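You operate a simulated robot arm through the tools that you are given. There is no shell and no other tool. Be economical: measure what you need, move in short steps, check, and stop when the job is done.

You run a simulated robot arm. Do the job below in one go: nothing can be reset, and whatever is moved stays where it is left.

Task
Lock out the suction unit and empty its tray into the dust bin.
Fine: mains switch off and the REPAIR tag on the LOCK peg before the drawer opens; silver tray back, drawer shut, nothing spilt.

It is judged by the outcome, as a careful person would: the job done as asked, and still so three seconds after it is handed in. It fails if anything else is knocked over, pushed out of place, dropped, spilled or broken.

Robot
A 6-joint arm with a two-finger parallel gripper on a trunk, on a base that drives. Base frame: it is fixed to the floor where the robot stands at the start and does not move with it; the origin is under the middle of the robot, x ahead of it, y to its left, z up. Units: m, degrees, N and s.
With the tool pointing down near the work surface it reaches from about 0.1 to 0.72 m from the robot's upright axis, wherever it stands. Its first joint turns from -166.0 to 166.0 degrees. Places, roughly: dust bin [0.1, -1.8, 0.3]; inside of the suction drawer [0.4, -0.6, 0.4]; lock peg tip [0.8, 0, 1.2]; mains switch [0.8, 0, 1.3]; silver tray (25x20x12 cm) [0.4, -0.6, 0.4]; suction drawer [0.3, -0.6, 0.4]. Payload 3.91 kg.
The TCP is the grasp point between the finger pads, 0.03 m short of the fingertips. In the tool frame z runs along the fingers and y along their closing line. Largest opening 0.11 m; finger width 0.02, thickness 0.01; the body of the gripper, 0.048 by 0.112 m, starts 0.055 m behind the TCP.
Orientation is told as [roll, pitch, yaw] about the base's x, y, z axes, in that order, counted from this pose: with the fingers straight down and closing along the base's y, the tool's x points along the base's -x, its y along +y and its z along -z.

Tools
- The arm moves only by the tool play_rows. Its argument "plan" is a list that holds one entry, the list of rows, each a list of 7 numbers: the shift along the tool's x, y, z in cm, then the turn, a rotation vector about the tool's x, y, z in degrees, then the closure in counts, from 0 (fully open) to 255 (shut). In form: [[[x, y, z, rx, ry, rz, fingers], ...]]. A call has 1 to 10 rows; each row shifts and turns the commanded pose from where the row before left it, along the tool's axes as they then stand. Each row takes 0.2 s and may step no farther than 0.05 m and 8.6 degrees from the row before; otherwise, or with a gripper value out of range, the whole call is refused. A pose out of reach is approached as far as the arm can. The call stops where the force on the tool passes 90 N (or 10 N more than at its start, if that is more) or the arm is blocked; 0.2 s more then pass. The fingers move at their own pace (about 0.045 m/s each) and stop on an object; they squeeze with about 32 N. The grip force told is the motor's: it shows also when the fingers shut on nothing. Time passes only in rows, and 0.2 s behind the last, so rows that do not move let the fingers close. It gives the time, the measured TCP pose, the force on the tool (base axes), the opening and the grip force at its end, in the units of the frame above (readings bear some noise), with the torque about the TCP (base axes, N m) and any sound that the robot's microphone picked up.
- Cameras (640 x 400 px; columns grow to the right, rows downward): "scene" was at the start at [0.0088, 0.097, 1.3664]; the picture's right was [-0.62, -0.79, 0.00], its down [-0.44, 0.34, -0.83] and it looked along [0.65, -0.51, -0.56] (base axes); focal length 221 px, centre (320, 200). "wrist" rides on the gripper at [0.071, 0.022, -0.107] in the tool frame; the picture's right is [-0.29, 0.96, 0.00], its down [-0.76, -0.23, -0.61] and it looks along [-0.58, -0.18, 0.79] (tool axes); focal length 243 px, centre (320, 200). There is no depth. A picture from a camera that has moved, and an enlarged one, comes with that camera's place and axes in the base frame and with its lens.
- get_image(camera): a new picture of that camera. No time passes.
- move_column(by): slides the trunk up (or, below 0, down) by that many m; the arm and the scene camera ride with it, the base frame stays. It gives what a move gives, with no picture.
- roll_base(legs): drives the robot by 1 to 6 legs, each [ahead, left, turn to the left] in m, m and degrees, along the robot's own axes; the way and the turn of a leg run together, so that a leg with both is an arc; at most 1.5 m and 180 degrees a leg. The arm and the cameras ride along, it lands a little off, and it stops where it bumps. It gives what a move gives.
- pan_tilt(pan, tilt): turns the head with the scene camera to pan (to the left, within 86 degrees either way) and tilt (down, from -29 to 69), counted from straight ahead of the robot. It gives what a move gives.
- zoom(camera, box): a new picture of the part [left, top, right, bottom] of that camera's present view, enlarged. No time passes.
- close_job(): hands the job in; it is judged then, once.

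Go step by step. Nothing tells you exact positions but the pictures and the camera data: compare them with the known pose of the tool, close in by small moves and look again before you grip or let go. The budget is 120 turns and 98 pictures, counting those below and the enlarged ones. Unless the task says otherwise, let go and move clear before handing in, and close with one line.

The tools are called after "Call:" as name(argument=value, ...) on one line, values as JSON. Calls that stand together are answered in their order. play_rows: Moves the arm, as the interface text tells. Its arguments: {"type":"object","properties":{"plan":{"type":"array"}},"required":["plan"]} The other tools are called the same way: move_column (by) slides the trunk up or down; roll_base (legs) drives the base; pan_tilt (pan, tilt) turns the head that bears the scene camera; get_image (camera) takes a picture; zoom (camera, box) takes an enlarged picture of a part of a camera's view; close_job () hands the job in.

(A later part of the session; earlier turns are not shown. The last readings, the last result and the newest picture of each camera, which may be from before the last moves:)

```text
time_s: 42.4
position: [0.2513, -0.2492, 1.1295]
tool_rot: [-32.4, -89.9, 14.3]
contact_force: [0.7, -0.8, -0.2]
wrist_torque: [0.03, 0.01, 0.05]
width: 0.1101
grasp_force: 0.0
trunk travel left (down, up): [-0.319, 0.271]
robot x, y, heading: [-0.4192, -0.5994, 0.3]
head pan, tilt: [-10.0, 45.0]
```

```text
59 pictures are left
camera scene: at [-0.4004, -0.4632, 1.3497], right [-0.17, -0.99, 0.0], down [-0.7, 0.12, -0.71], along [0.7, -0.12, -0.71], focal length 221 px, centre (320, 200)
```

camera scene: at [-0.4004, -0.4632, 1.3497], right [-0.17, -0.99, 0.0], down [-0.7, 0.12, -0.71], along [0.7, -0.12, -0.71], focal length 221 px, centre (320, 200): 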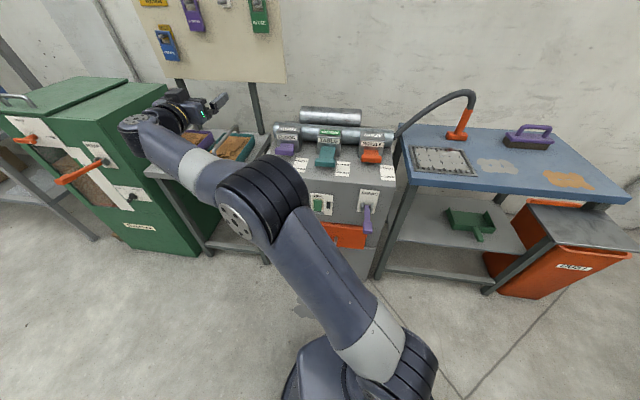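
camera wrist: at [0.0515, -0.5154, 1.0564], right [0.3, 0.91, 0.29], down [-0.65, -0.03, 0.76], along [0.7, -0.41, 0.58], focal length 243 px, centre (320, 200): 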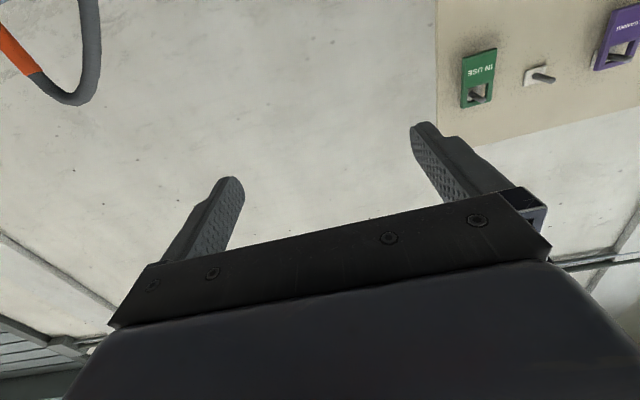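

Call:
zoom(camera="scene", box=[260, 110, 420, 270])

Call:
zoom(camera="scene", box=[440, 170, 640, 310])

```text
2.50 times, centred on (340, 190) of scene
camera zoom: at [-0.4004, -0.4632, 1.3497], right [-0.17, -0.99, 0.0], down [-0.7, 0.12, -0.71], along [0.7, -0.12, -0.71], focal length 552 px, centre (270, 225)
```

zoom: 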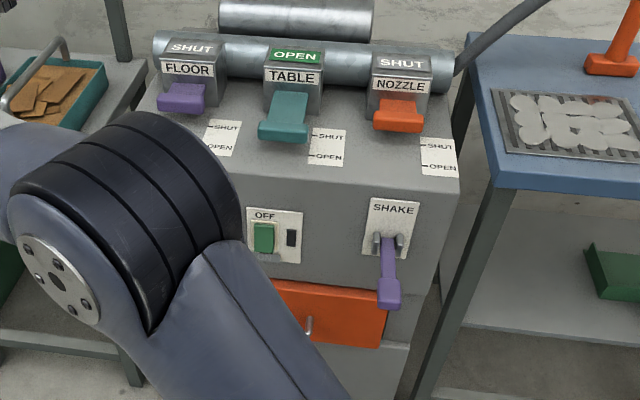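

```text
2.86 times, centred on (540, 240) of scene
camera zoom: at [-0.4004, -0.4632, 1.3497], right [-0.17, -0.99, 0.0], down [-0.7, 0.12, -0.71], along [0.7, -0.12, -0.71], focal length 630 px, centre (-309, 86)
```

zoom: 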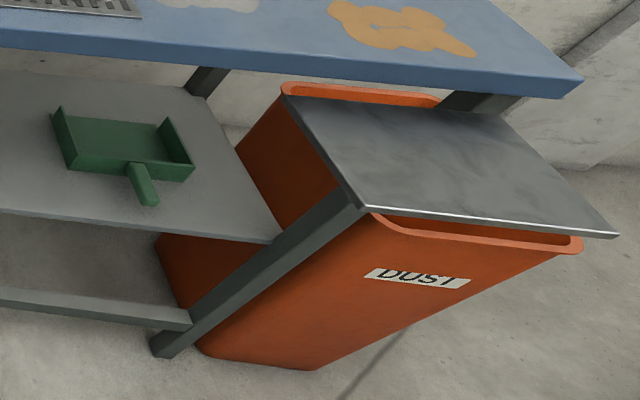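

The front has the same ~18.5° yaw as the panel, and the DUST bin is partly covered by a grey sheet. I'll turn the robot to face the drawer squarely, shift left, and look again.

Call:
roll_base(legs=[[-0.1, 0, -18.5], [0, 0.15, 0]])

Call:
pan_tilt(pan=0, tilt=45)

Call:
play_rows(plan=[[[0, 4, -2, 0, 0, 8.5, 0], [0, 0, -3, 0, 0, 8.5, 0], [0, 0, -3, 0, 0, 8.5, 0], [0, 0, -3, 0, 0, 8.5, 0], [0, 0, -2, 0, 0, 8.5, 0], [0, 0, 0, 0, 0, 8.5, 0], [0, 0, 0, 0, 0, 8.5, 0], [0, 0, 0, 0, 0, 8.5, 0], [0, 0, 0, 0, 0, 8.5, 0], [0, 0, 0, 0, 0, 8.5, 0]]])

Call:
get_image(camera="scene")

Call:
get_image(camera="wrist")

```text
time_s: 44.8
position: [0.2784, -0.3227, 1.1284]
tool_rot: [-36.8, -90.0, 0.1]
contact_force: [-0.1, -0.2, 0.1]
wrist_torque: [-0.01, 0.01, 0.01]
width: 0.1098
grasp_force: 0.1
trunk travel left (down, up): [-0.319, 0.271]
robot x, y, heading: [-0.4676, -0.4424, -18.2]
head pan, tilt: [-10.0, 45.0]
```

```text
time_s: 45.5
position: [0.2769, -0.3224, 1.1285]
tool_rot: [-49.8, -89.9, 13.0]
contact_force: [-0.6, -0.5, -0.6]
wrist_torque: [0.0, 0.03, 0.0]
width: 0.11
grasp_force: 0.1
trunk travel left (down, up): [-0.319, 0.271]
robot x, y, heading: [-0.4697, -0.4493, -18.0]
head pan, tilt: [0.0, 45.0]
```

```text
time_s: 47.7
position: [0.1973, -0.214, 1.1288]
tool_rot: [90.0, -4.9, -126.7]
contact_force: [0.4, 0.2, 0.6]
wrist_torque: [0.02, 0.0, 0.01]
width: 0.11
grasp_force: 0.0
trunk travel left (down, up): [-0.319, 0.271]
robot x, y, heading: [-0.4726, -0.4454, -18.2]
head pan, tilt: [0.0, 45.0]
```

```text
56 pictures are left
camera scene: at [-0.4031, -0.3062, 1.3496], right [-0.31, -0.95, 0.0], down [-0.67, 0.22, -0.71], along [0.67, -0.22, -0.71], focal length 221 px, centre (320, 200)
```

scene: 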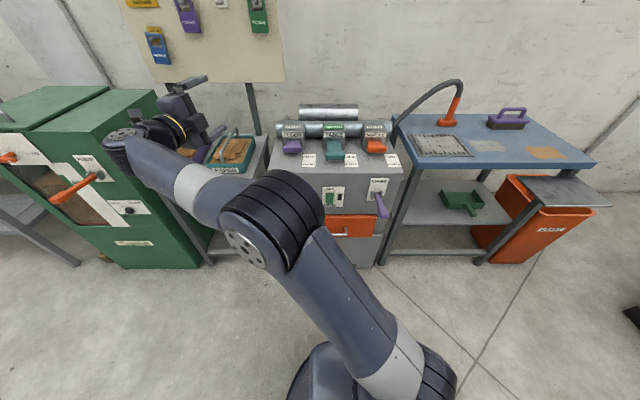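

```text
55 pictures are left
camera wrist: at [0.1543, -0.092, 1.1431], right [-0.12, -0.17, 0.98], down [-0.95, -0.26, -0.16], along [0.28, -0.95, -0.13], focal length 243 px, centre (320, 200)
```

wrist: 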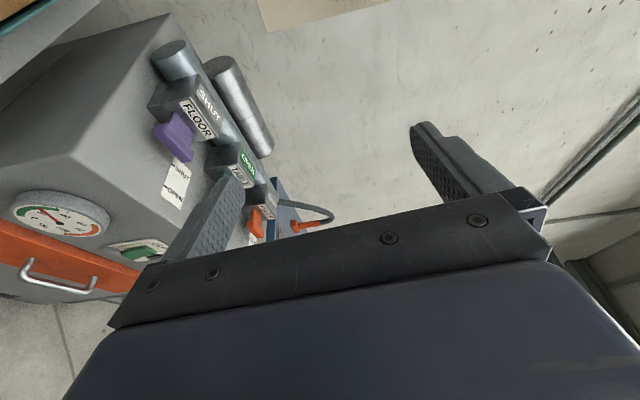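

The handle is at about (0.209, -0.572, 0.45), i.e. c≈0.38, d≈-0.476. The SHAKE lever sits well above the drawer. Next I'll square the tool with the drawer and line up in front of the handle, still high.

Call:
play_rows(plan=[[[0, 0, 0, 0, 6.1, 5, 0], [0, 0, 0, 0, 6.1, 0, 0], [0, 0, 0, 0, 6.1, 0, 0], [-4.8, 0, -1, 0, 0, 0, 0], [-4.8, 0, -1, 0, 0, 0, 0], [-4.8, 0, -1, 0, 0, 0, 0], [-4.8, 0, -1, 0, 0, 0, 0], [-4.8, 0, -1, 0, 0, 0, 0], [-4.8, 0, -1, 0, 0, 0, 0], [-4.8, 0, -1, 0, 0, 0, 0]]])

Call:
move_column(by=-0.3)

Call:
get_image(camera="scene")

```text
time_s: 49.9
position: [0.0255, -0.5106, 1.1275]
tool_rot: [89.7, 0.0, -108.3]
contact_force: [0.1, 0.0, 0.0]
wrist_torque: [0.03, -0.01, -0.03]
width: 0.1102
grasp_force: 0.0
trunk travel left (down, up): [-0.319, 0.271]
robot x, y, heading: [-0.4658, -0.4447, -18.2]
head pan, tilt: [0.0, 45.0]
```

```text
time_s: 52.9
position: [0.0258, -0.5099, 0.8276]
tool_rot: [89.8, 0.1, -108.4]
contact_force: [-0.7, 0.2, 0.1]
wrist_torque: [0.01, -0.01, -0.03]
width: 0.1101
grasp_force: 0.0
trunk travel left (down, up): [-0.019, 0.571]
robot x, y, heading: [-0.4702, -0.4415, -18.1]
head pan, tilt: [0.0, 45.0]
```

```text
54 pictures are left
camera scene: at [-0.4032, -0.3063, 1.0497], right [-0.31, -0.95, 0.0], down [-0.67, 0.22, -0.71], along [0.67, -0.22, -0.71], focal length 221 px, centre (320, 200)
```

scene: 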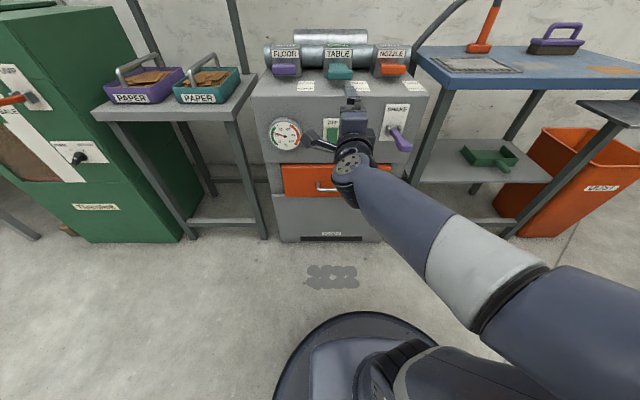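

Call:
play_rows(plan=[[[0, -4.7, 0, 0, 0, 0, 0], [0, -4.7, 0, 0, 0, 0, 0], [0, -4.7, 0, 0, 0, 0, 0], [0, -4.7, 0, 0, 0, 0, 0], [0, -4.7, 0, 0, 0, 0, 0], [0, -4.7, 0, 0, 0, 0, 0], [0, -4.7, 0, 0, 0, 0, 0], [0, -4.7, 0, 0, 0, 0, 0]]])

Call:
get_image(camera="scene")

Call:
get_image(camera="wrist")

```text
time_s: 54.7
position: [0.0242, -0.5099, 0.4536]
tool_rot: [89.9, 0.1, -108.4]
contact_force: [0.7, 0.1, -0.3]
wrist_torque: [-0.02, 0.04, 0.03]
width: 0.1099
grasp_force: 0.1
trunk travel left (down, up): [-0.019, 0.571]
robot x, y, heading: [-0.4694, -0.4433, -18.0]
head pan, tilt: [0.0, 45.0]
```

```text
53 pictures are left
camera scene: at [-0.4033, -0.3063, 1.0497], right [-0.31, -0.95, 0.0], down [-0.67, 0.22, -0.71], along [0.67, -0.22, -0.71], focal length 221 px, centre (320, 200)
```

scene: 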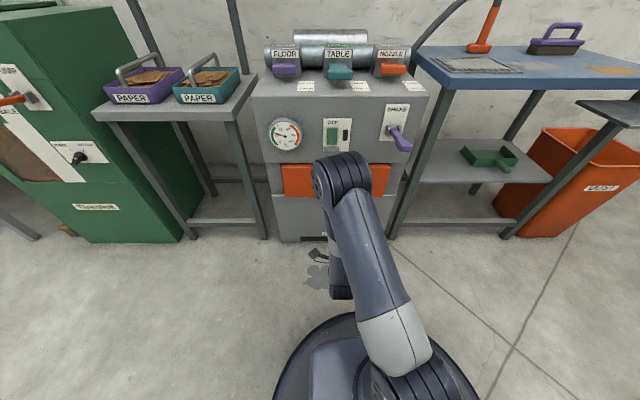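

```text
52 pictures are left
camera wrist: at [-0.0558, -0.4091, 0.4742], right [-0.09, -0.28, 0.96], down [-0.82, -0.53, -0.23], along [0.57, -0.8, -0.18], focal length 243 px, centre (320, 200)
```

wrist: 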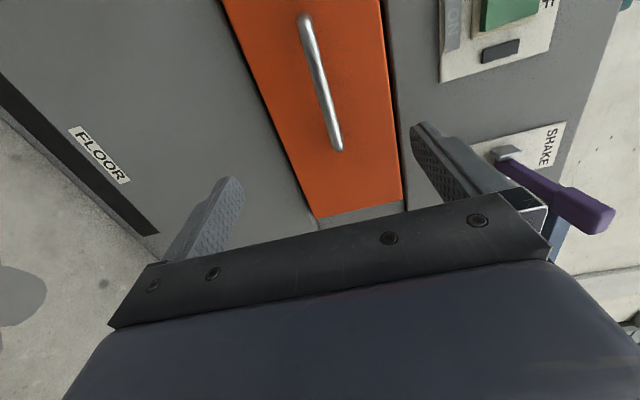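

The handle is dead ahead: centre d≈-0.476, z≈0.455, depth c≈0.38. I'll advance 17.5 cm and close.

Call:
play_rows(plan=[[[0, 0.1, 4.5, 0, 0, 0, 0], [0, 0, 4.5, 0, 0, 0, 0], [0, 0, 4.5, 0, 0, 0, 0], [0, 0, 2.5, 0, 0, 0, 0], [0, 0, 1.5, 0, 0, 0, 0], [0, 0, 0, 0, 0, 0, 0]]])

Call:
get_image(camera="wrist")

```text
time_s: 56.1
position: [0.1917, -0.5646, 0.4539]
tool_rot: [89.8, 0.0, -108.4]
contact_force: [-0.7, -0.5, 0.3]
wrist_torque: [-0.04, -0.04, 0.02]
width: 0.1103
grasp_force: 0.2
trunk travel left (down, up): [-0.019, 0.571]
robot x, y, heading: [-0.4698, -0.4449, -18.1]
head pan, tilt: [0.0, 45.0]
```

```text
51 pictures are left
camera wrist: at [0.1121, -0.4635, 0.4741], right [-0.09, -0.28, 0.96], down [-0.82, -0.53, -0.23], along [0.57, -0.8, -0.18], focal length 243 px, centre (320, 200)
```

wrist: 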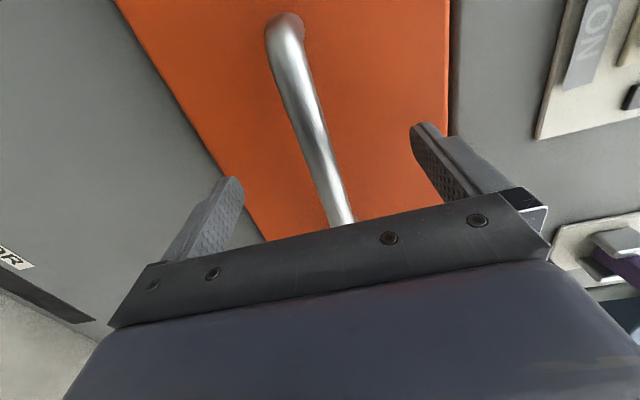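

Call:
play_rows(plan=[[[0, 0, 0.5, 0, 0, 0, 0], [0, 0, 0, 0, 0, 0, 255], [0, 0, 0, 0, 0, 0, 255], [0, 0, 0, 0, 0, 0, 255], [0, 0, 0, 0, 0, 0, 255], [0, 0, 0, 0, 0, 0, 255], [0, 0, 0, 0, 0, 0, 255], [0, 0, 0, 0, 0, 0, 255]]])

Call:
get_image(camera="wrist")

```text
time_s: 57.9
position: [0.1959, -0.5655, 0.458]
tool_rot: [90.3, 0.1, -108.4]
contact_force: [-1.0, 0.4, 28.8]
wrist_torque: [-0.17, 0.06, -0.28]
width: 0.0158
grasp_force: 44.7
trunk travel left (down, up): [-0.019, 0.571]
robot x, y, heading: [-0.4691, -0.4445, -18.6]
head pan, tilt: [0.0, 45.0]
```

```text
50 pictures are left
camera wrist: at [0.1167, -0.4653, 0.4775], right [-0.1, -0.28, 0.96], down [-0.81, -0.53, -0.24], along [0.57, -0.8, -0.17], focal length 243 px, centre (320, 200)
```

wrist: 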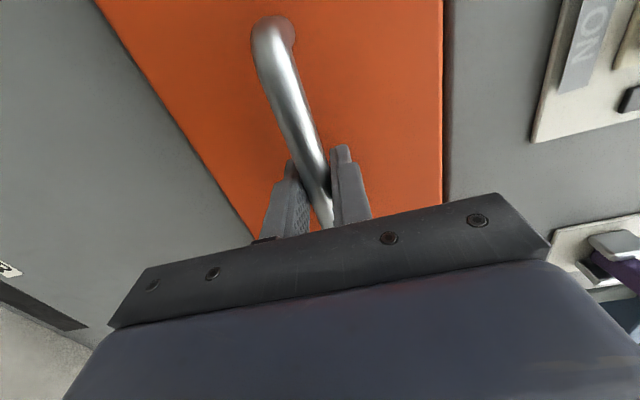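

The handle is held. I'll ease up 4 mm and pull the drawer out along its axis.

Call:
play_rows(plan=[[[0, 0.4, 0, 0, 0, 0, 255], [0, 0, -1.5, 0, 0, 0, 255], [0, 0, -3, 0, 0, 0, 255], [0, 0, -3, 0, 0, 0, 255], [0, 0, -3, 0, 0, 0, 255], [0, 0, -3, 0, 0, 0, 255], [0, 0, -3, 0, 0, 0, 255], [0, 0, -3, 0, 0, 0, 255], [0, 0, 0, 0, 0, 0, 255]]])

Call:
get_image(camera="scene")

Call:
get_image(camera="wrist")

```text
time_s: 59.9
position: [0.0089, -0.505, 0.4573]
tool_rot: [89.7, 0.0, -108.3]
contact_force: [-2.5, -2.3, 18.9]
wrist_torque: [-0.1, 0.07, 0.02]
width: 0.0158
grasp_force: 45.5
trunk travel left (down, up): [-0.019, 0.571]
robot x, y, heading: [-0.4734, -0.446, -18.0]
head pan, tilt: [0.0, 45.0]
```

```text
49 pictures are left
camera scene: at [-0.4041, -0.3062, 1.0497], right [-0.31, -0.95, 0.0], down [-0.67, 0.22, -0.71], along [0.67, -0.22, -0.71], focal length 221 px, centre (320, 200)
```

scene: 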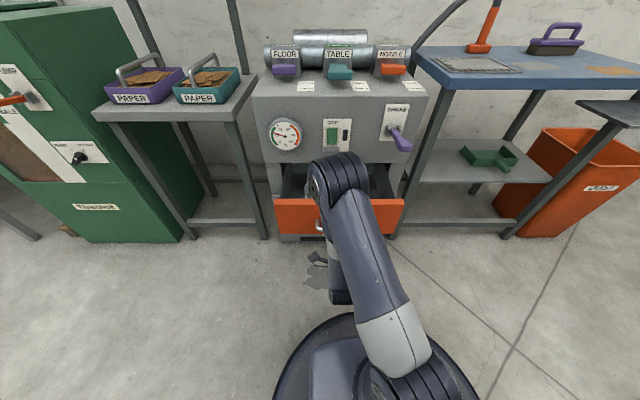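

```text
48 pictures are left
camera wrist: at [-0.0704, -0.4039, 0.4785], right [-0.09, -0.28, 0.96], down [-0.82, -0.53, -0.23], along [0.57, -0.8, -0.18], focal length 243 px, centre (320, 200)
```

wrist: 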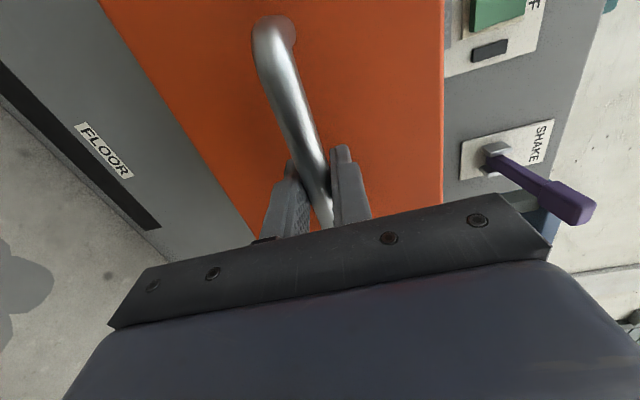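

The drawer is 19.5 cm out and sliding freely, so I'll pull further.

Call:
play_rows(plan=[[[0, 0.1, -2.5, 0, 0, 0, 255], [0, 0, -2.5, 0, 0, 0, 255], [0, 0, -2, 0, 0, 0, 255], [0, 0, 0, 0, 0, 0, 255]]])

Call:
zoom(camera="scene", box=[240, 110, 440, 260])

```text
time_s: 60.9
position: [-0.0566, -0.4823, 0.4577]
tool_rot: [89.5, 0.0, -108.3]
contact_force: [-3.2, -5.0, -5.2]
wrist_torque: [-0.03, 0.09, 0.32]
width: 0.0156
grasp_force: 44.7
trunk travel left (down, up): [-0.019, 0.571]
robot x, y, heading: [-0.4701, -0.4435, -18.2]
head pan, tilt: [0.0, 45.0]
```

```text
2.67 times, centred on (340, 185) of scene
camera zoom: at [-0.4031, -0.3065, 1.0494], right [-0.31, -0.95, 0.0], down [-0.67, 0.22, -0.71], along [0.67, -0.22, -0.71], focal length 588 px, centre (267, 240)
```

zoom: 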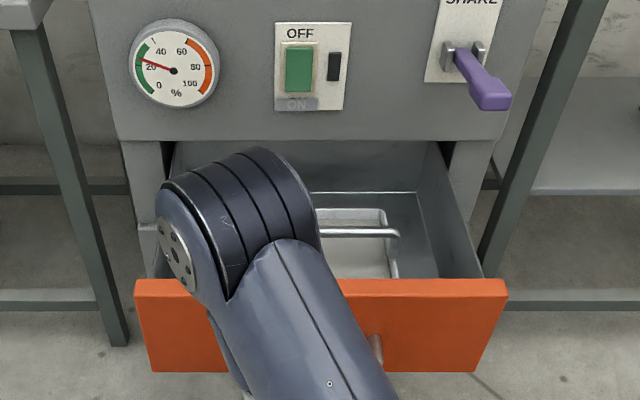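

The drawer is 27 cm out, with the silver tray inside under a cross-bar handle. I'll let go, back off and rise to look in.

Call:
play_rows(plan=[[[0, 0, 0, 0, 0, 0, 0], [0, 0, 0, 0, 0, 0, 0], [0, 0, 0, 0, 0, 0, 0], [0, 0, -2.5, 0, 0, 0, 0], [0, 0, -2.5, 0, 0, 0, 0], [0, 4.5, 0, 0, 0, 0, 0], [0, 4.5, 0, 0, 0, 0, 0], [0, 4.5, 0, 0, 0, 0, 0], [0, 4.5, 0, 0, 0, 0, 0], [0, 4.5, 0, 0, 0, 0, 0]]])

Call:
get_image(camera="scene")

Call:
get_image(camera="wrist")

```text
time_s: 63.1
position: [-0.1019, -0.4669, 0.6833]
tool_rot: [89.5, 0.0, -108.2]
contact_force: [-0.2, 0.4, 0.8]
wrist_torque: [0.0, -0.02, 0.02]
width: 0.11
grasp_force: 0.0
trunk travel left (down, up): [-0.019, 0.571]
robot x, y, heading: [-0.4702, -0.4444, -18.4]
head pan, tilt: [0.0, 45.0]
```

```text
46 pictures are left
camera scene: at [-0.403, -0.3062, 1.0495], right [-0.31, -0.95, 0.0], down [-0.67, 0.22, -0.71], along [0.67, -0.22, -0.71], focal length 221 px, centre (320, 200)
```

scene: 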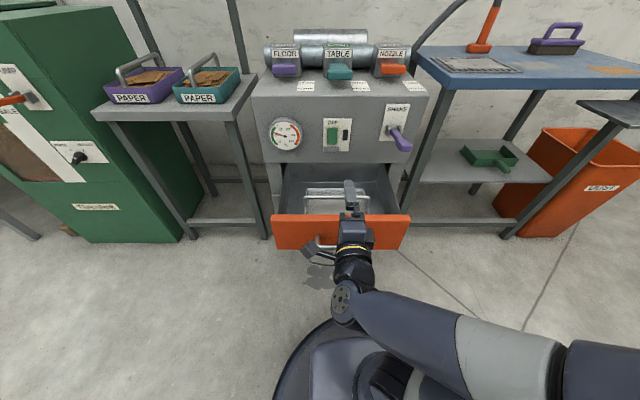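

```text
45 pictures are left
camera wrist: at [-0.182, -0.3669, 0.7045], right [-0.08, -0.28, 0.96], down [-0.82, -0.53, -0.23], along [0.57, -0.8, -0.18], focal length 243 px, centre (320, 200)
```

wrist: 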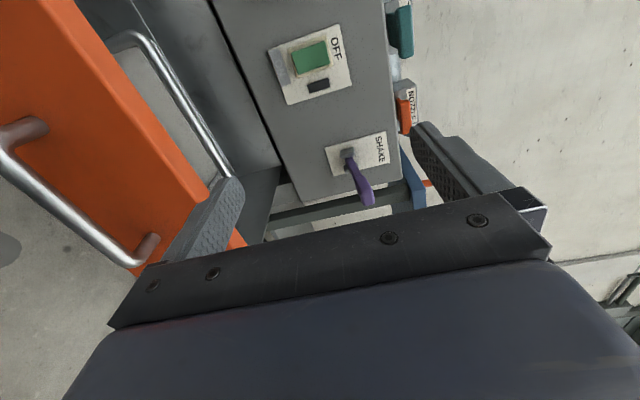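

I'll rise and turn the fingers down, closing fore-aft to suit the tray's bar.

Call:
play_rows(plan=[[[0, 4.5, 0, 0, 0, 0, 0], [0, 4.5, 0, 0, 0, 0, 0], [0, 4, 0, 0, 0, 0, 0], [0, 0, 2, 8.5, 0, 0, 0], [0, 0, 0, 8.5, 0, 0, 0], [0, 0, 0, 8.5, 0, 0, 0], [0, 0, 0, 8.5, 0, 0, 0], [0, 0, 0, 8.5, 0, 0, 0], [0, 0, 0, 8.5, 0, 0, 0], [0, 0, 0, 8.5, 0, 0, 0]]])

Call:
play_rows(plan=[[[0, 0, 0, 8.5, 0, 0, 0], [0, 0, 0, 8.5, 0, 0, 0], [0, 0, 0, 8.5, 0, 0, 0], [0, 0, 0, 5, 0, 0, 0], [0, 3, 0, 0, 0, 0, 0], [0, 0, 0, 0, 0, 0, 0]]])

Call:
get_image(camera="wrist")

Call:
get_image(camera="scene")

```text
time_s: 65.1
position: [-0.0934, -0.4289, 0.8288]
tool_rot: [41.4, 2.0, -98.1]
contact_force: [0.0, -0.2, 0.8]
wrist_torque: [0.04, 0.02, 0.0]
width: 0.1098
grasp_force: 0.0
out of reach, approached as far as the arm can: row 10
trunk travel left (down, up): [-0.019, 0.571]
robot x, y, heading: [-0.4745, -0.4434, -18.0]
head pan, tilt: [0.0, 45.0]
stopped in row 10: the arm was blocked; the commanded pose is now the measured one
```

```text
time_s: 66.5
position: [-0.1087, -0.3393, 0.8376]
tool_rot: [16.5, -6.3, -101.5]
contact_force: [0.7, 1.2, 0.3]
wrist_torque: [0.02, 0.01, 0.02]
width: 0.1099
grasp_force: 0.2
out of reach, approached as far as the arm can: row 1, 2, 3, 4, 5
trunk travel left (down, up): [-0.019, 0.571]
robot x, y, heading: [-0.4682, -0.4447, -18.3]
head pan, tilt: [0.0, 45.0]
```

```text
44 pictures are left
camera wrist: at [-0.1015, -0.2568, 0.9371], right [0.85, -0.44, 0.3], down [-0.52, -0.61, 0.6], along [-0.08, -0.67, -0.74], focal length 243 px, centre (320, 200)
```

wrist: 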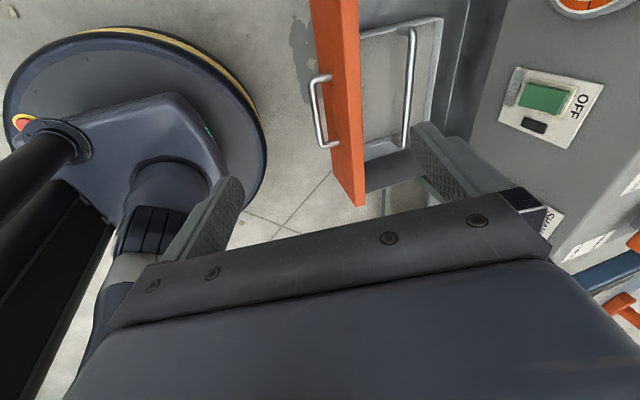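

```text
43 pictures are left
camera scene: at [-0.4032, -0.3063, 1.0496], right [-0.31, -0.95, 0.0], down [-0.67, 0.22, -0.71], along [0.67, -0.22, -0.71], focal length 221 px, centre (320, 200)
```

scene: 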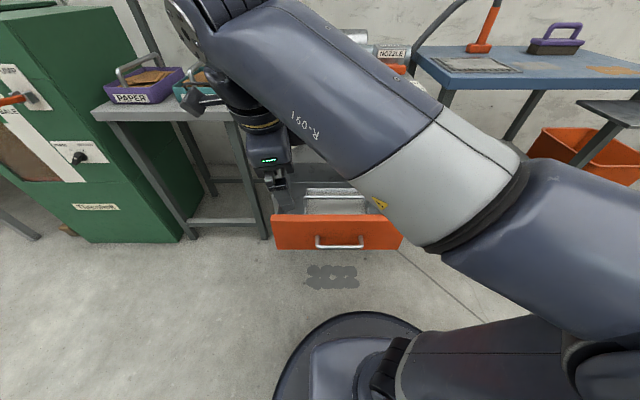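

The arm was too folded there. I'll extend it forward over the drawer and finish turning the tool down.

Call:
play_rows(plan=[[[-1.8, 4.3, 0, 0, 0, 0, 0], [-1.8, 4.3, 0, 0, 0, 0, 0], [-1.8, 4.3, 0, 0, 0, 0, 0], [-1.8, 4.3, 0, 0, 0, 0, 0], [-1.8, 4.3, 0, 0, 0, 0, 0], [0, 0, 0, 7, 0, 0, 0], [0, 0, 0, 7, 0, 0, 0]]])

Call:
get_image(camera="scene")

```text
time_s: 68.1
position: [0.0563, -0.4223, 0.8925]
tool_rot: [14.8, -9.7, -102.5]
contact_force: [-0.2, 0.5, -0.5]
wrist_torque: [-0.02, 0.0, -0.01]
width: 0.1102
grasp_force: 0.1
out of reach, approached as far as the arm can: row 1, 2, 3, 4, 5, 6, 7
trunk travel left (down, up): [-0.019, 0.571]
robot x, y, heading: [-0.4659, -0.4446, -18.2]
head pan, tilt: [0.0, 45.0]
```

```text
42 pictures are left
camera scene: at [-0.4031, -0.3063, 1.0496], right [-0.31, -0.95, 0.0], down [-0.67, 0.22, -0.71], along [0.67, -0.22, -0.71], focal length 221 px, centre (320, 200)
```

scene: 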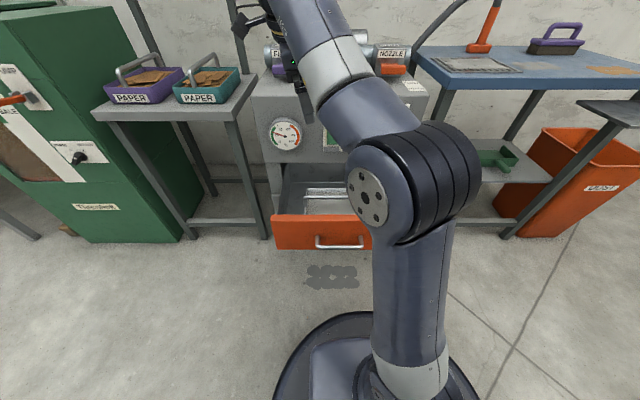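

Call:
play_rows(plan=[[[0, 0, 4, 0, 0, 0, 0], [0, 0, 4, 0, 0, 0, 0], [0, 0, 4, 4, 0, 0, 0], [0, 0, 4, 4, 0, 0, 0], [0, 0, 0, 4, 0, 0, 0], [0, 0, 0, 0, 0, 0, 0]]])

Call:
get_image(camera="scene")

Call:
get_image(camera="wrist")

```text
time_s: 69.5
position: [0.0909, -0.4451, 0.7517]
tool_rot: [4.5, -15.1, -103.2]
contact_force: [-0.4, 0.5, 0.7]
wrist_torque: [0.03, 0.0, -0.01]
width: 0.1101
grasp_force: 0.1
out of reach, approached as far as the arm can: row 1, 2, 3, 5
trunk travel left (down, up): [-0.019, 0.571]
robot x, y, heading: [-0.4686, -0.4443, -18.1]
head pan, tilt: [0.0, 45.0]
```

```text
41 pictures are left
camera scene: at [-0.4031, -0.3063, 1.0496], right [-0.31, -0.95, 0.0], down [-0.67, 0.22, -0.71], along [0.67, -0.22, -0.71], focal length 221 px, centre (320, 200)
```

scene: 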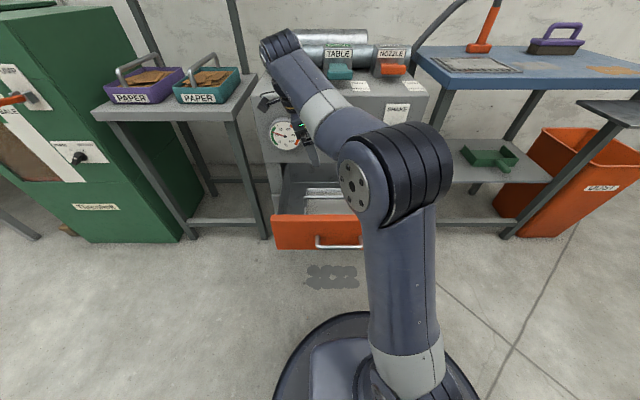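

```text
40 pictures are left
camera wrist: at [0.1251, -0.3544, 0.8373], right [0.87, -0.47, 0.15], down [-0.4, -0.5, 0.77], along [-0.29, -0.72, -0.63], focal length 243 px, centre (320, 200)
```

wrist: 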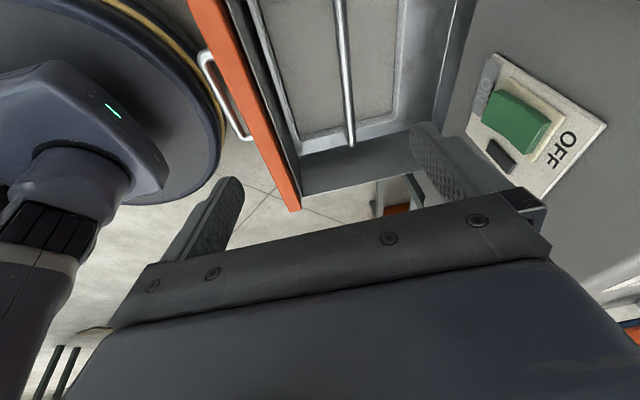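

Call:
play_rows(plan=[[[0, 0, 4, 1, 4, 2, 0], [0, 0, 2, 1, 4, 2, 0], [-4, 0, 0, 1, 4, 1, 0], [-4, 0, 0, 1.5, 3, 0.2, 0], [0, 0, 0, 0, 0, 0, 0]]])

Call:
get_image(camera="scene")

Call:
get_image(camera="wrist")

```text
time_s: 70.7
position: [0.0713, -0.5288, 0.7208]
tool_rot: [6.6, -14.8, -108.6]
contact_force: [0.3, 0.5, -0.4]
wrist_torque: [0.01, -0.02, 0.01]
width: 0.1102
grasp_force: 0.0
out of reach, approached as far as the arm can: row 1, 2, 3, 4
trunk travel left (down, up): [-0.019, 0.571]
robot x, y, heading: [-0.4707, -0.441, -18.3]
head pan, tilt: [0.0, 45.0]
```

```text
39 pictures are left
camera scene: at [-0.4031, -0.3062, 1.0496], right [-0.31, -0.95, 0.0], down [-0.67, 0.22, -0.71], along [0.67, -0.22, -0.71], focal length 221 px, centre (320, 200)
```

scene: 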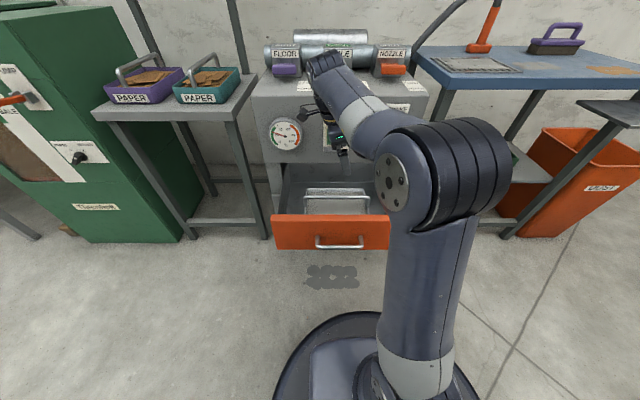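

```text
38 pictures are left
camera wrist: at [0.1101, -0.4413, 0.8073], right [0.82, -0.54, 0.18], down [-0.47, -0.46, 0.75], along [-0.33, -0.7, -0.63], focal length 243 px, centre (320, 200)
```

wrist: 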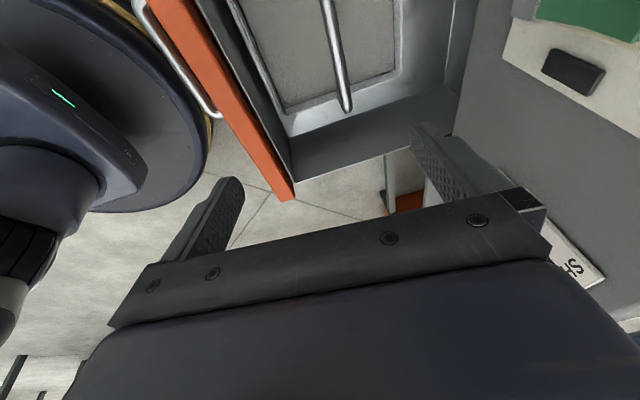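

The tool can't point fully down at this height relative to the shoulder, so I'll raise the trunk and lower the arm instead.

Call:
zoom(camera="scene", box=[260, 150, 400, 260])

Call:
move_column(by=0.25)

Call:
play_rows(plan=[[[0, 0, 4, 0, 0, 0, 0], [0, 0, 4, 0, 0, 0, 0], [0, 0, 4, 0, 0, 0, 0], [0, 0, 4, 1.5, 4, 0, 0], [0, 0, 4, 1.5, 4, 0, 0], [0, 0, 0, 1.5, 4, 0, 0], [0, 0, 0, 2, 3, 0, 0], [0, 0, 0, 0, 0, 0, 0]]])

```text
3.64 times, centred on (330, 205) of scene
camera zoom: at [-0.4031, -0.3062, 1.0496], right [-0.31, -0.95, 0.0], down [-0.67, 0.22, -0.71], along [0.67, -0.22, -0.71], focal length 802 px, centre (284, 182)
```

zoom: 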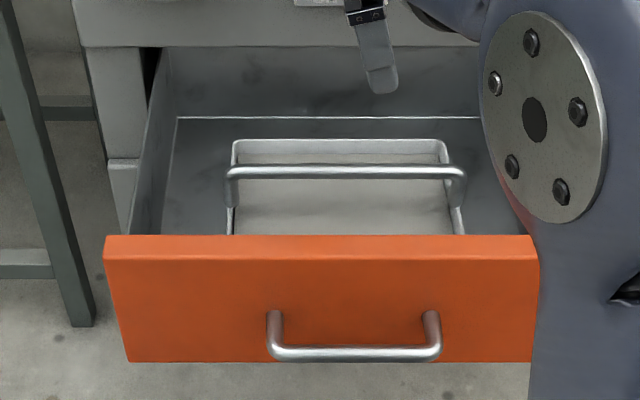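

```text
time_s: 73.3
position: [0.0716, -0.5282, 0.9713]
tool_rot: [6.6, -14.9, -108.7]
contact_force: [0.6, -0.5, 0.0]
wrist_torque: [0.01, -0.01, 0.03]
width: 0.1097
grasp_force: 0.0
trunk travel left (down, up): [-0.269, 0.321]
robot x, y, heading: [-0.4741, -0.4416, -18.0]
head pan, tilt: [0.0, 45.0]
```

```text
time_s: 75.1
position: [0.0675, -0.5779, 0.7763]
tool_rot: [5.9, -13.5, -108.5]
contact_force: [-0.8, 0.2, 0.3]
wrist_torque: [-0.01, 0.01, -0.02]
width: 0.1102
grasp_force: 0.1
out of reach, approached as far as the arm can: row 4, 5, 6, 7
trunk travel left (down, up): [-0.269, 0.321]
robot x, y, heading: [-0.4725, -0.4428, -18.3]
head pan, tilt: [0.0, 45.0]
```

The tilt still won't close out, so I suspect a wrist joint limit. I'll test by yawing the tool back and then removing the tilt.

Call:
play_rows(plan=[[[0, 0, 0, 0, 0, -8.5, 0], [0, 0, 0, 0, 0, -8.5, 0], [0, 0, 0, 0, 0, -8.5, 0], [0, 0, 0, 0, 0, -8.5, 0], [0, 0, 0, 0, 0, -8.5, 0], [0, 0, 0, 0, 0, -8.5, 0], [0, 0, 0, 0, 0, -8.5, 0], [0, 0, 0, 0, 0, -8.5, 0], [0, 0, 0, 0, 0, -8.5, 0], [0, 0, 0, 0, 0, -8.5, 0]]])

```text
time_s: 77.3
position: [0.0681, -0.5782, 0.7754]
tool_rot: [-13.1, -6.8, -21.8]
contact_force: [0.3, 0.2, 0.1]
wrist_torque: [0.02, 0.0, -0.01]
width: 0.1101
grasp_force: 0.1
trunk travel left (down, up): [-0.269, 0.321]
robot x, y, heading: [-0.4689, -0.442, -18.3]
head pan, tilt: [0.0, 45.0]
```

Call:
play_rows(plan=[[[0, 0, 0, -6.6, 3.4, 0, 0], [0, 0, 0, -6.5, 3.4, 0, 0], [0, 0, 0, 0, 0, 0, 0]]])

```text
time_s: 78.1
position: [0.0686, -0.5778, 0.7752]
tool_rot: [-13.0, -6.8, -21.9]
contact_force: [-0.2, 0.3, 0.8]
wrist_torque: [0.01, 0.01, -0.02]
width: 0.1099
grasp_force: 0.0
out of reach, approached as far as the arm can: row 1, 2
trunk travel left (down, up): [-0.269, 0.321]
robot x, y, heading: [-0.4699, -0.4487, -18.4]
head pan, tilt: [0.0, 45.0]
```

The tilt limit seems to depend on height relative to the shoulder. I'll raise the trunk further and come down more with the arm.

Call:
move_column(by=0.3)

Call:
play_rows(plan=[[[0, 0, 4.8, 0, 0, 0, 0], [0, 0, 4.8, 0, 0, 0, 0], [0, 0, 4.8, 0, 0, 0, 0], [0, 0, 4.8, 0, 0, 0, 0], [0, 0, 4.8, 0, 0, 0, 0], [0, 0, 4.8, 0, 0, 0, 0], [0, 0, 0, 0, 0, 0, 0]]])

Call:
get_image(camera="scene")

```text
time_s: 81.1
position: [0.0702, -0.5784, 1.0756]
tool_rot: [-12.9, -6.9, -22.0]
contact_force: [-0.6, 0.7, -0.1]
wrist_torque: [0.02, 0.01, -0.02]
width: 0.1099
grasp_force: 0.0
trunk travel left (down, up): [-0.569, 0.021]
robot x, y, heading: [-0.4701, -0.4431, -18.2]
head pan, tilt: [0.0, 45.0]
```

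```text
time_s: 82.7
position: [0.0769, -0.6508, 0.7961]
tool_rot: [-13.0, -6.9, -22.0]
contact_force: [1.1, 0.7, 0.6]
wrist_torque: [-0.02, 0.0, 0.0]
width: 0.1098
grasp_force: 0.1
trunk travel left (down, up): [-0.569, 0.021]
robot x, y, heading: [-0.4689, -0.4407, -18.2]
head pan, tilt: [0.0, 45.0]
```

```text
36 pictures are left
camera scene: at [-0.4028, -0.3064, 1.5996], right [-0.31, -0.95, 0.0], down [-0.67, 0.22, -0.71], along [0.67, -0.22, -0.71], focal length 221 px, centre (320, 200)
```

scene: 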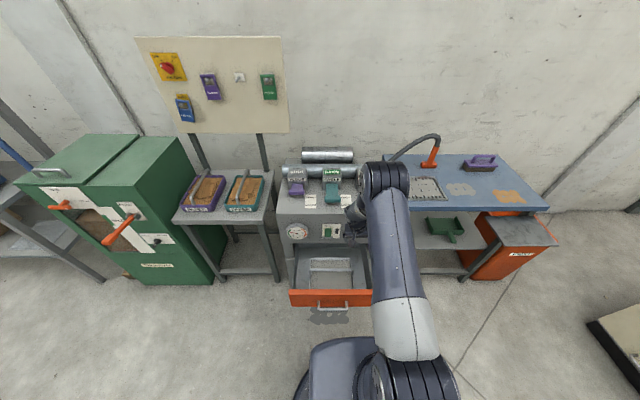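

Call:
play_rows(plan=[[[0, 4, 0, -6.5, 3.4, 0, 0], [0, 4, 0, -6.5, 3.4, 0, 0], [0, 3, 0, 0, 0, 0, 0], [0, 0, 0, 0, 0, 0, 0]]])

```text
time_s: 83.7
position: [0.078, -0.5608, 0.7655]
tool_rot: [-7.3, -4.4, -22.5]
contact_force: [0.1, -0.5, 0.6]
wrist_torque: [-0.04, -0.03, -0.03]
width: 0.11
grasp_force: 0.0
out of reach, approached as far as the arm can: row 1, 2
trunk travel left (down, up): [-0.569, 0.021]
robot x, y, heading: [-0.4725, -0.4418, -18.1]
head pan, tilt: [0.0, 45.0]
```

The tray's cross bar is centred at about c=0.29, d=-0.477, z=0.483. Before lifting it, I'll look at the bin opening from this height.

Call:
pan_tilt(pan=-45, tilt=40)

Call:
get_image(camera="scene")

```text
time_s: 84.8
position: [0.0773, -0.5615, 0.7674]
tool_rot: [-7.3, -4.4, -22.5]
contact_force: [0.1, -0.9, 0.3]
wrist_torque: [0.0, 0.0, 0.01]
width: 0.11
grasp_force: 0.1
trunk travel left (down, up): [-0.569, 0.021]
robot x, y, heading: [-0.467, -0.4437, -18.2]
head pan, tilt: [-45.0, 40.0]
```

```text
35 pictures are left
camera scene: at [-0.4419, -0.3568, 1.6069], right [-0.89, -0.45, 0.0], down [-0.29, 0.57, -0.77], along [0.35, -0.68, -0.64], focal length 221 px, centre (320, 200)
```

scene: 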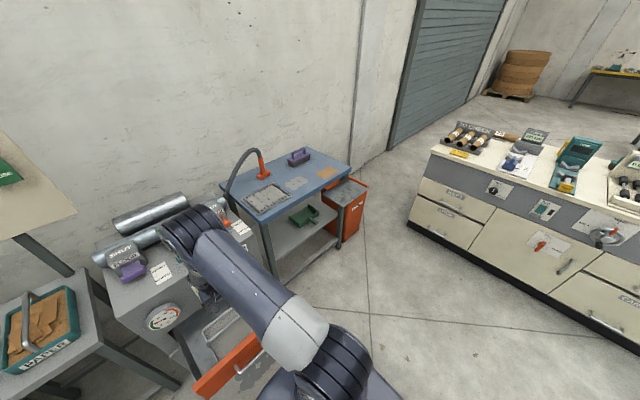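

Call:
zoom(camera="scene", box=[280, 150, 400, 260])

```text
3.64 times, centred on (340, 205) of scene
camera zoom: at [-0.4419, -0.3568, 1.6069], right [-0.89, -0.45, 0.0], down [-0.29, 0.57, -0.77], along [0.35, -0.68, -0.64], focal length 802 px, centre (247, 182)
```

zoom: 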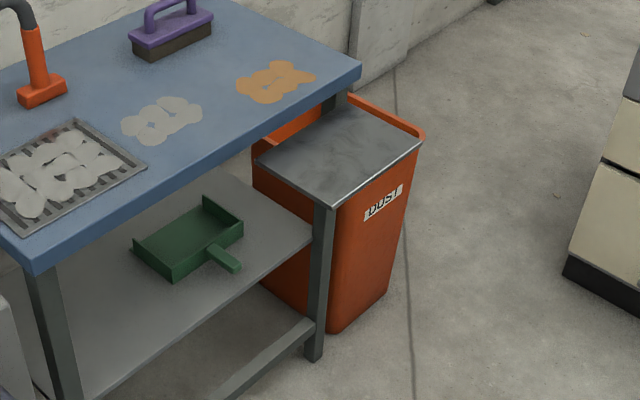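

The grey sheet looks like a leaf in front of the table that only hides the bin from this side. I'll check it up close once the tray is in hand; now I'll turn the fingers across the tray bar.

Call:
play_rows(plan=[[[0, 0, 0, 0, 0, 8.6, 0], [0, 0, 0, 0, 0, 8.6, 0], [0, 0, 0, 0, 0, 8.6, 0], [0, 0, 0, 0, 0, 8.6, 0], [0, 0, 0, 0, 0, 8.6, 0], [0, 0, 0, 0, 0, 8.6, 0], [0, 0, 0, 0, 0, 8.6, 0], [0, 0, 0, 0, 0, 8.6, 0], [0, 0, 0, 0, 0, 8.6, 0], [0, 0, 0, 0, 0, 8.6, 0]]])

Call:
play_rows(plan=[[[2.5, 3, 2, 0, 0, 0, 0], [0, 0, 3, 0, 0, 0, 0], [0, 0, 2, 0, 0, 0, 0], [0, 0, 0, 0, 0, 0, 0]]])

Call:
pan_tilt(pan=0, tilt=50)

```text
time_s: 87.0
position: [0.0773, -0.5604, 0.7671]
tool_rot: [4.0, -7.6, -109.2]
contact_force: [-0.1, 0.6, 0.1]
wrist_torque: [0.0, 0.02, 0.01]
width: 0.1102
grasp_force: 0.0
trunk travel left (down, up): [-0.569, 0.021]
robot x, y, heading: [-0.4667, -0.4421, -18.3]
head pan, tilt: [-45.0, 40.0]
```

```text
time_s: 88.0
position: [0.1091, -0.5555, 0.695]
tool_rot: [4.2, -8.0, -109.1]
contact_force: [-0.1, 0.2, 0.0]
wrist_torque: [-0.03, 0.01, 0.02]
width: 0.11
grasp_force: 0.0
out of reach, approached as far as the arm can: row 1
trunk travel left (down, up): [-0.569, 0.021]
robot x, y, heading: [-0.471, -0.4453, -18.4]
head pan, tilt: [-45.0, 40.0]
```

```text
time_s: 89.1
position: [0.109, -0.5556, 0.6953]
tool_rot: [4.1, -7.9, -109.2]
contact_force: [-0.8, 0.3, -1.0]
wrist_torque: [-0.03, -0.01, 0.02]
width: 0.1099
grasp_force: 0.1
trunk travel left (down, up): [-0.569, 0.021]
robot x, y, heading: [-0.4744, -0.4444, -18.2]
head pan, tilt: [0.0, 50.0]
```

Call:
play_rows(plan=[[[1.5, 1, 1, 2, 4, 0, 0], [0, 0, 2, 2.2, 4, -0.7, 0], [0, 0, 0, 0, 0, 0, 0]]])

Call:
get_image(camera="wrist")

Call:
get_image(camera="scene")

```text
time_s: 89.9
position: [0.0993, -0.5559, 0.6824]
tool_rot: [3.9, -7.4, -108.7]
contact_force: [0.2, 1.3, -0.3]
wrist_torque: [0.01, -0.01, -0.03]
width: 0.1099
grasp_force: 0.1
out of reach, approached as far as the arm can: row 1, 2
trunk travel left (down, up): [-0.569, 0.021]
robot x, y, heading: [-0.473, -0.4446, -18.2]
head pan, tilt: [0.0, 50.0]
```

```text
33 pictures are left
camera wrist: at [0.1393, -0.4809, 0.7801], right [0.81, -0.57, 0.1], down [-0.47, -0.55, 0.68], along [-0.33, -0.61, -0.72], focal length 243 px, centre (320, 200)
```

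wrist: 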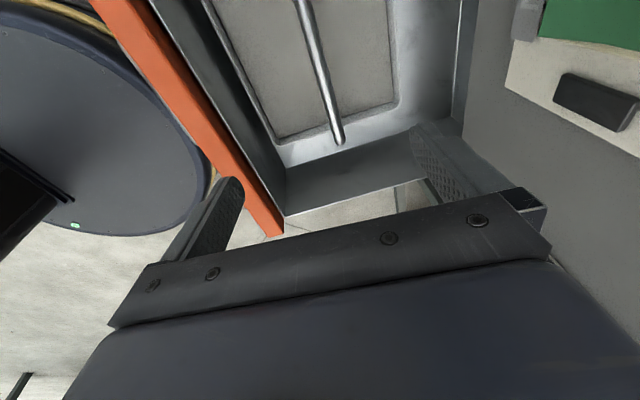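

```text
32 pictures are left
camera scene: at [-0.4071, -0.305, 1.5927], right [-0.31, -0.95, 0.0], down [-0.73, 0.24, -0.64], along [0.61, -0.2, -0.77], focal length 221 px, centre (320, 200)
```

scene: 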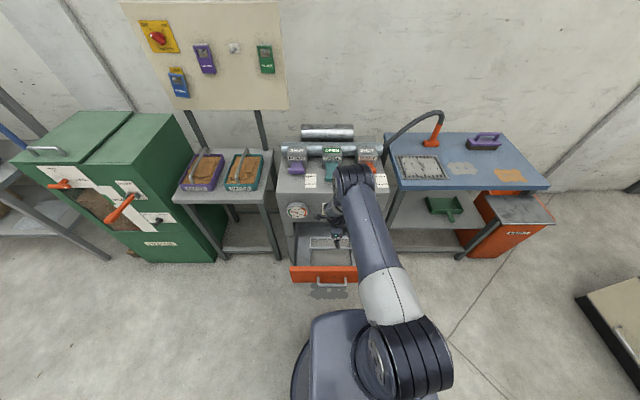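

A small lean of about 8° along the bar is harmless for the grip. I'll shift over the bar centre and descend to just above it.

Call:
play_rows(plan=[[[4.4, 0.6, 0, 0, 0, 0, 0], [0, 0, 4, 0, 0, 0, 0], [0, 0, 4, 0, 0, 0, 0], [0, 0, 4, 0, 0, 0, 0], [0, 0, 0, 0, 0, 0, 0]]])

Call:
get_image(camera="wrist")

```text
time_s: 91.1
position: [0.117, -0.5317, 0.5597]
tool_rot: [4.4, -8.0, -108.7]
contact_force: [0.5, 0.7, 0.7]
wrist_torque: [0.01, 0.01, 0.0]
width: 0.11
grasp_force: 0.0
out of reach, approached as far as the arm can: row 4
trunk travel left (down, up): [-0.569, 0.021]
robot x, y, heading: [-0.4673, -0.4422, -18.3]
head pan, tilt: [0.0, 50.0]
```

```text
31 pictures are left
camera wrist: at [0.1553, -0.4567, 0.6558], right [0.81, -0.57, 0.11], down [-0.48, -0.55, 0.69], along [-0.33, -0.61, -0.72], focal length 243 px, centre (320, 200)
```

wrist: 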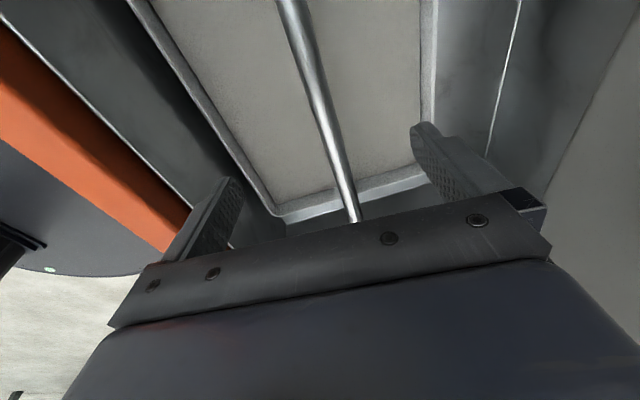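

The bar runs between the fingers. I'll nudge 1 cm forward and lower with the trunk.

Call:
play_rows(plan=[[[0, 0.9, 0, 0, 0, 0, 0], [0, 0, 0, 0, 0, 0, 0]]])

Call:
move_column(by=-0.072)

Call:
get_image(camera="wrist")

```text
time_s: 91.7
position: [0.1182, -0.5352, 0.5624]
tool_rot: [4.4, -8.0, -108.7]
contact_force: [0.7, 0.6, 0.3]
wrist_torque: [0.02, -0.01, -0.01]
width: 0.1101
grasp_force: 0.1
out of reach, approached as far as the arm can: row 1
trunk travel left (down, up): [-0.569, 0.021]
robot x, y, heading: [-0.4722, -0.4449, -18.2]
head pan, tilt: [0.0, 50.0]
```

```text
time_s: 92.8
position: [0.1187, -0.5342, 0.4889]
tool_rot: [4.5, -8.0, -108.7]
contact_force: [0.4, -0.3, 0.1]
wrist_torque: [0.03, 0.01, -0.01]
width: 0.11
grasp_force: 0.1
trunk travel left (down, up): [-0.497, 0.093]
robot x, y, heading: [-0.4693, -0.4431, -18.4]
head pan, tilt: [0.0, 50.0]
```

```text
30 pictures are left
camera wrist: at [0.1576, -0.4587, 0.586], right [0.81, -0.57, 0.11], down [-0.48, -0.55, 0.69], along [-0.33, -0.62, -0.72], focal length 243 px, centre (320, 200)
```

wrist: 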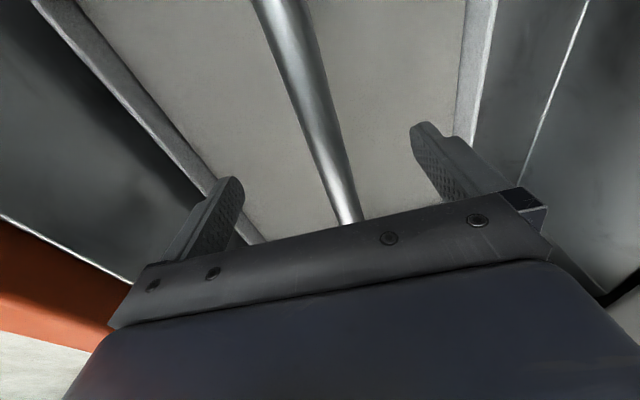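

The bar is between the pads, so I'll close.

Call:
play_rows(plan=[[[0, 0, 0, 0, 0, 0, 255], [0, 0, 0, 0, 0, 0, 255], [0, 0, 0, 0, 0, 0, 255], [0, 0, 0, 0, 0, 0, 255], [0, 0, 0, 0, 0, 0, 255], [0, 0, 0, 0, 0, 0, 255], [0, 0, 0, 0, 0, 0, 255]]])

Call:
get_image(camera="wrist")

```text
time_s: 94.4
position: [0.1182, -0.5347, 0.4896]
tool_rot: [4.5, -8.0, -108.7]
contact_force: [-1.5, 0.6, 4.6]
wrist_torque: [-0.09, 0.04, 0.02]
width: 0.0155
grasp_force: 32.3
trunk travel left (down, up): [-0.497, 0.093]
robot x, y, heading: [-0.4703, -0.4429, -18.1]
head pan, tilt: [0.0, 50.0]
```

```text
29 pictures are left
camera wrist: at [0.1575, -0.4586, 0.5862], right [0.81, -0.57, 0.11], down [-0.48, -0.55, 0.69], along [-0.33, -0.62, -0.72], focal length 243 px, centre (320, 200)
```

wrist: 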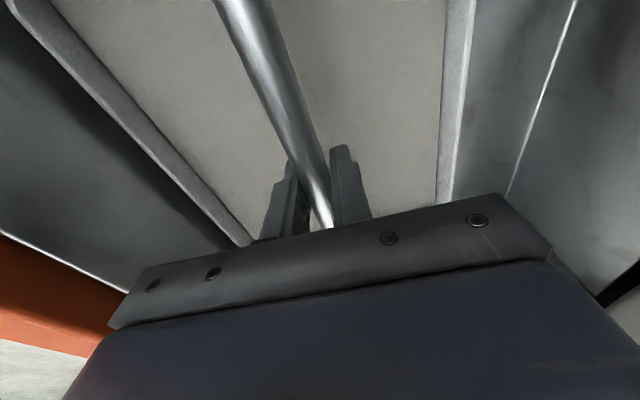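

The tray bar is held. I'll lift with the trunk first, then the arm.

Call:
move_column(by=0.09)

Call:
get_image(camera="scene")

```text
time_s: 95.7
position: [0.118, -0.536, 0.5791]
tool_rot: [4.4, -8.2, -108.7]
contact_force: [0.3, 0.0, -6.0]
wrist_torque: [0.03, 0.0, 0.02]
width: 0.0154
grasp_force: 31.8
trunk travel left (down, up): [-0.587, 0.003]
robot x, y, heading: [-0.4682, -0.4411, -18.1]
head pan, tilt: [0.0, 50.0]
```

```text
28 pictures are left
camera scene: at [-0.4065, -0.305, 1.6107], right [-0.31, -0.95, 0.0], down [-0.73, 0.24, -0.64], along [0.61, -0.2, -0.77], focal length 221 px, centre (320, 200)
```

scene: 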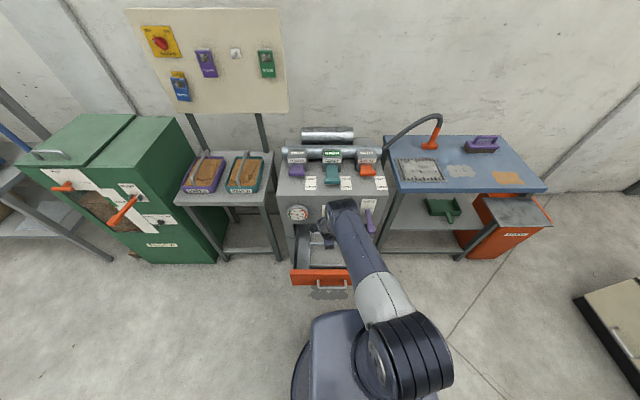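

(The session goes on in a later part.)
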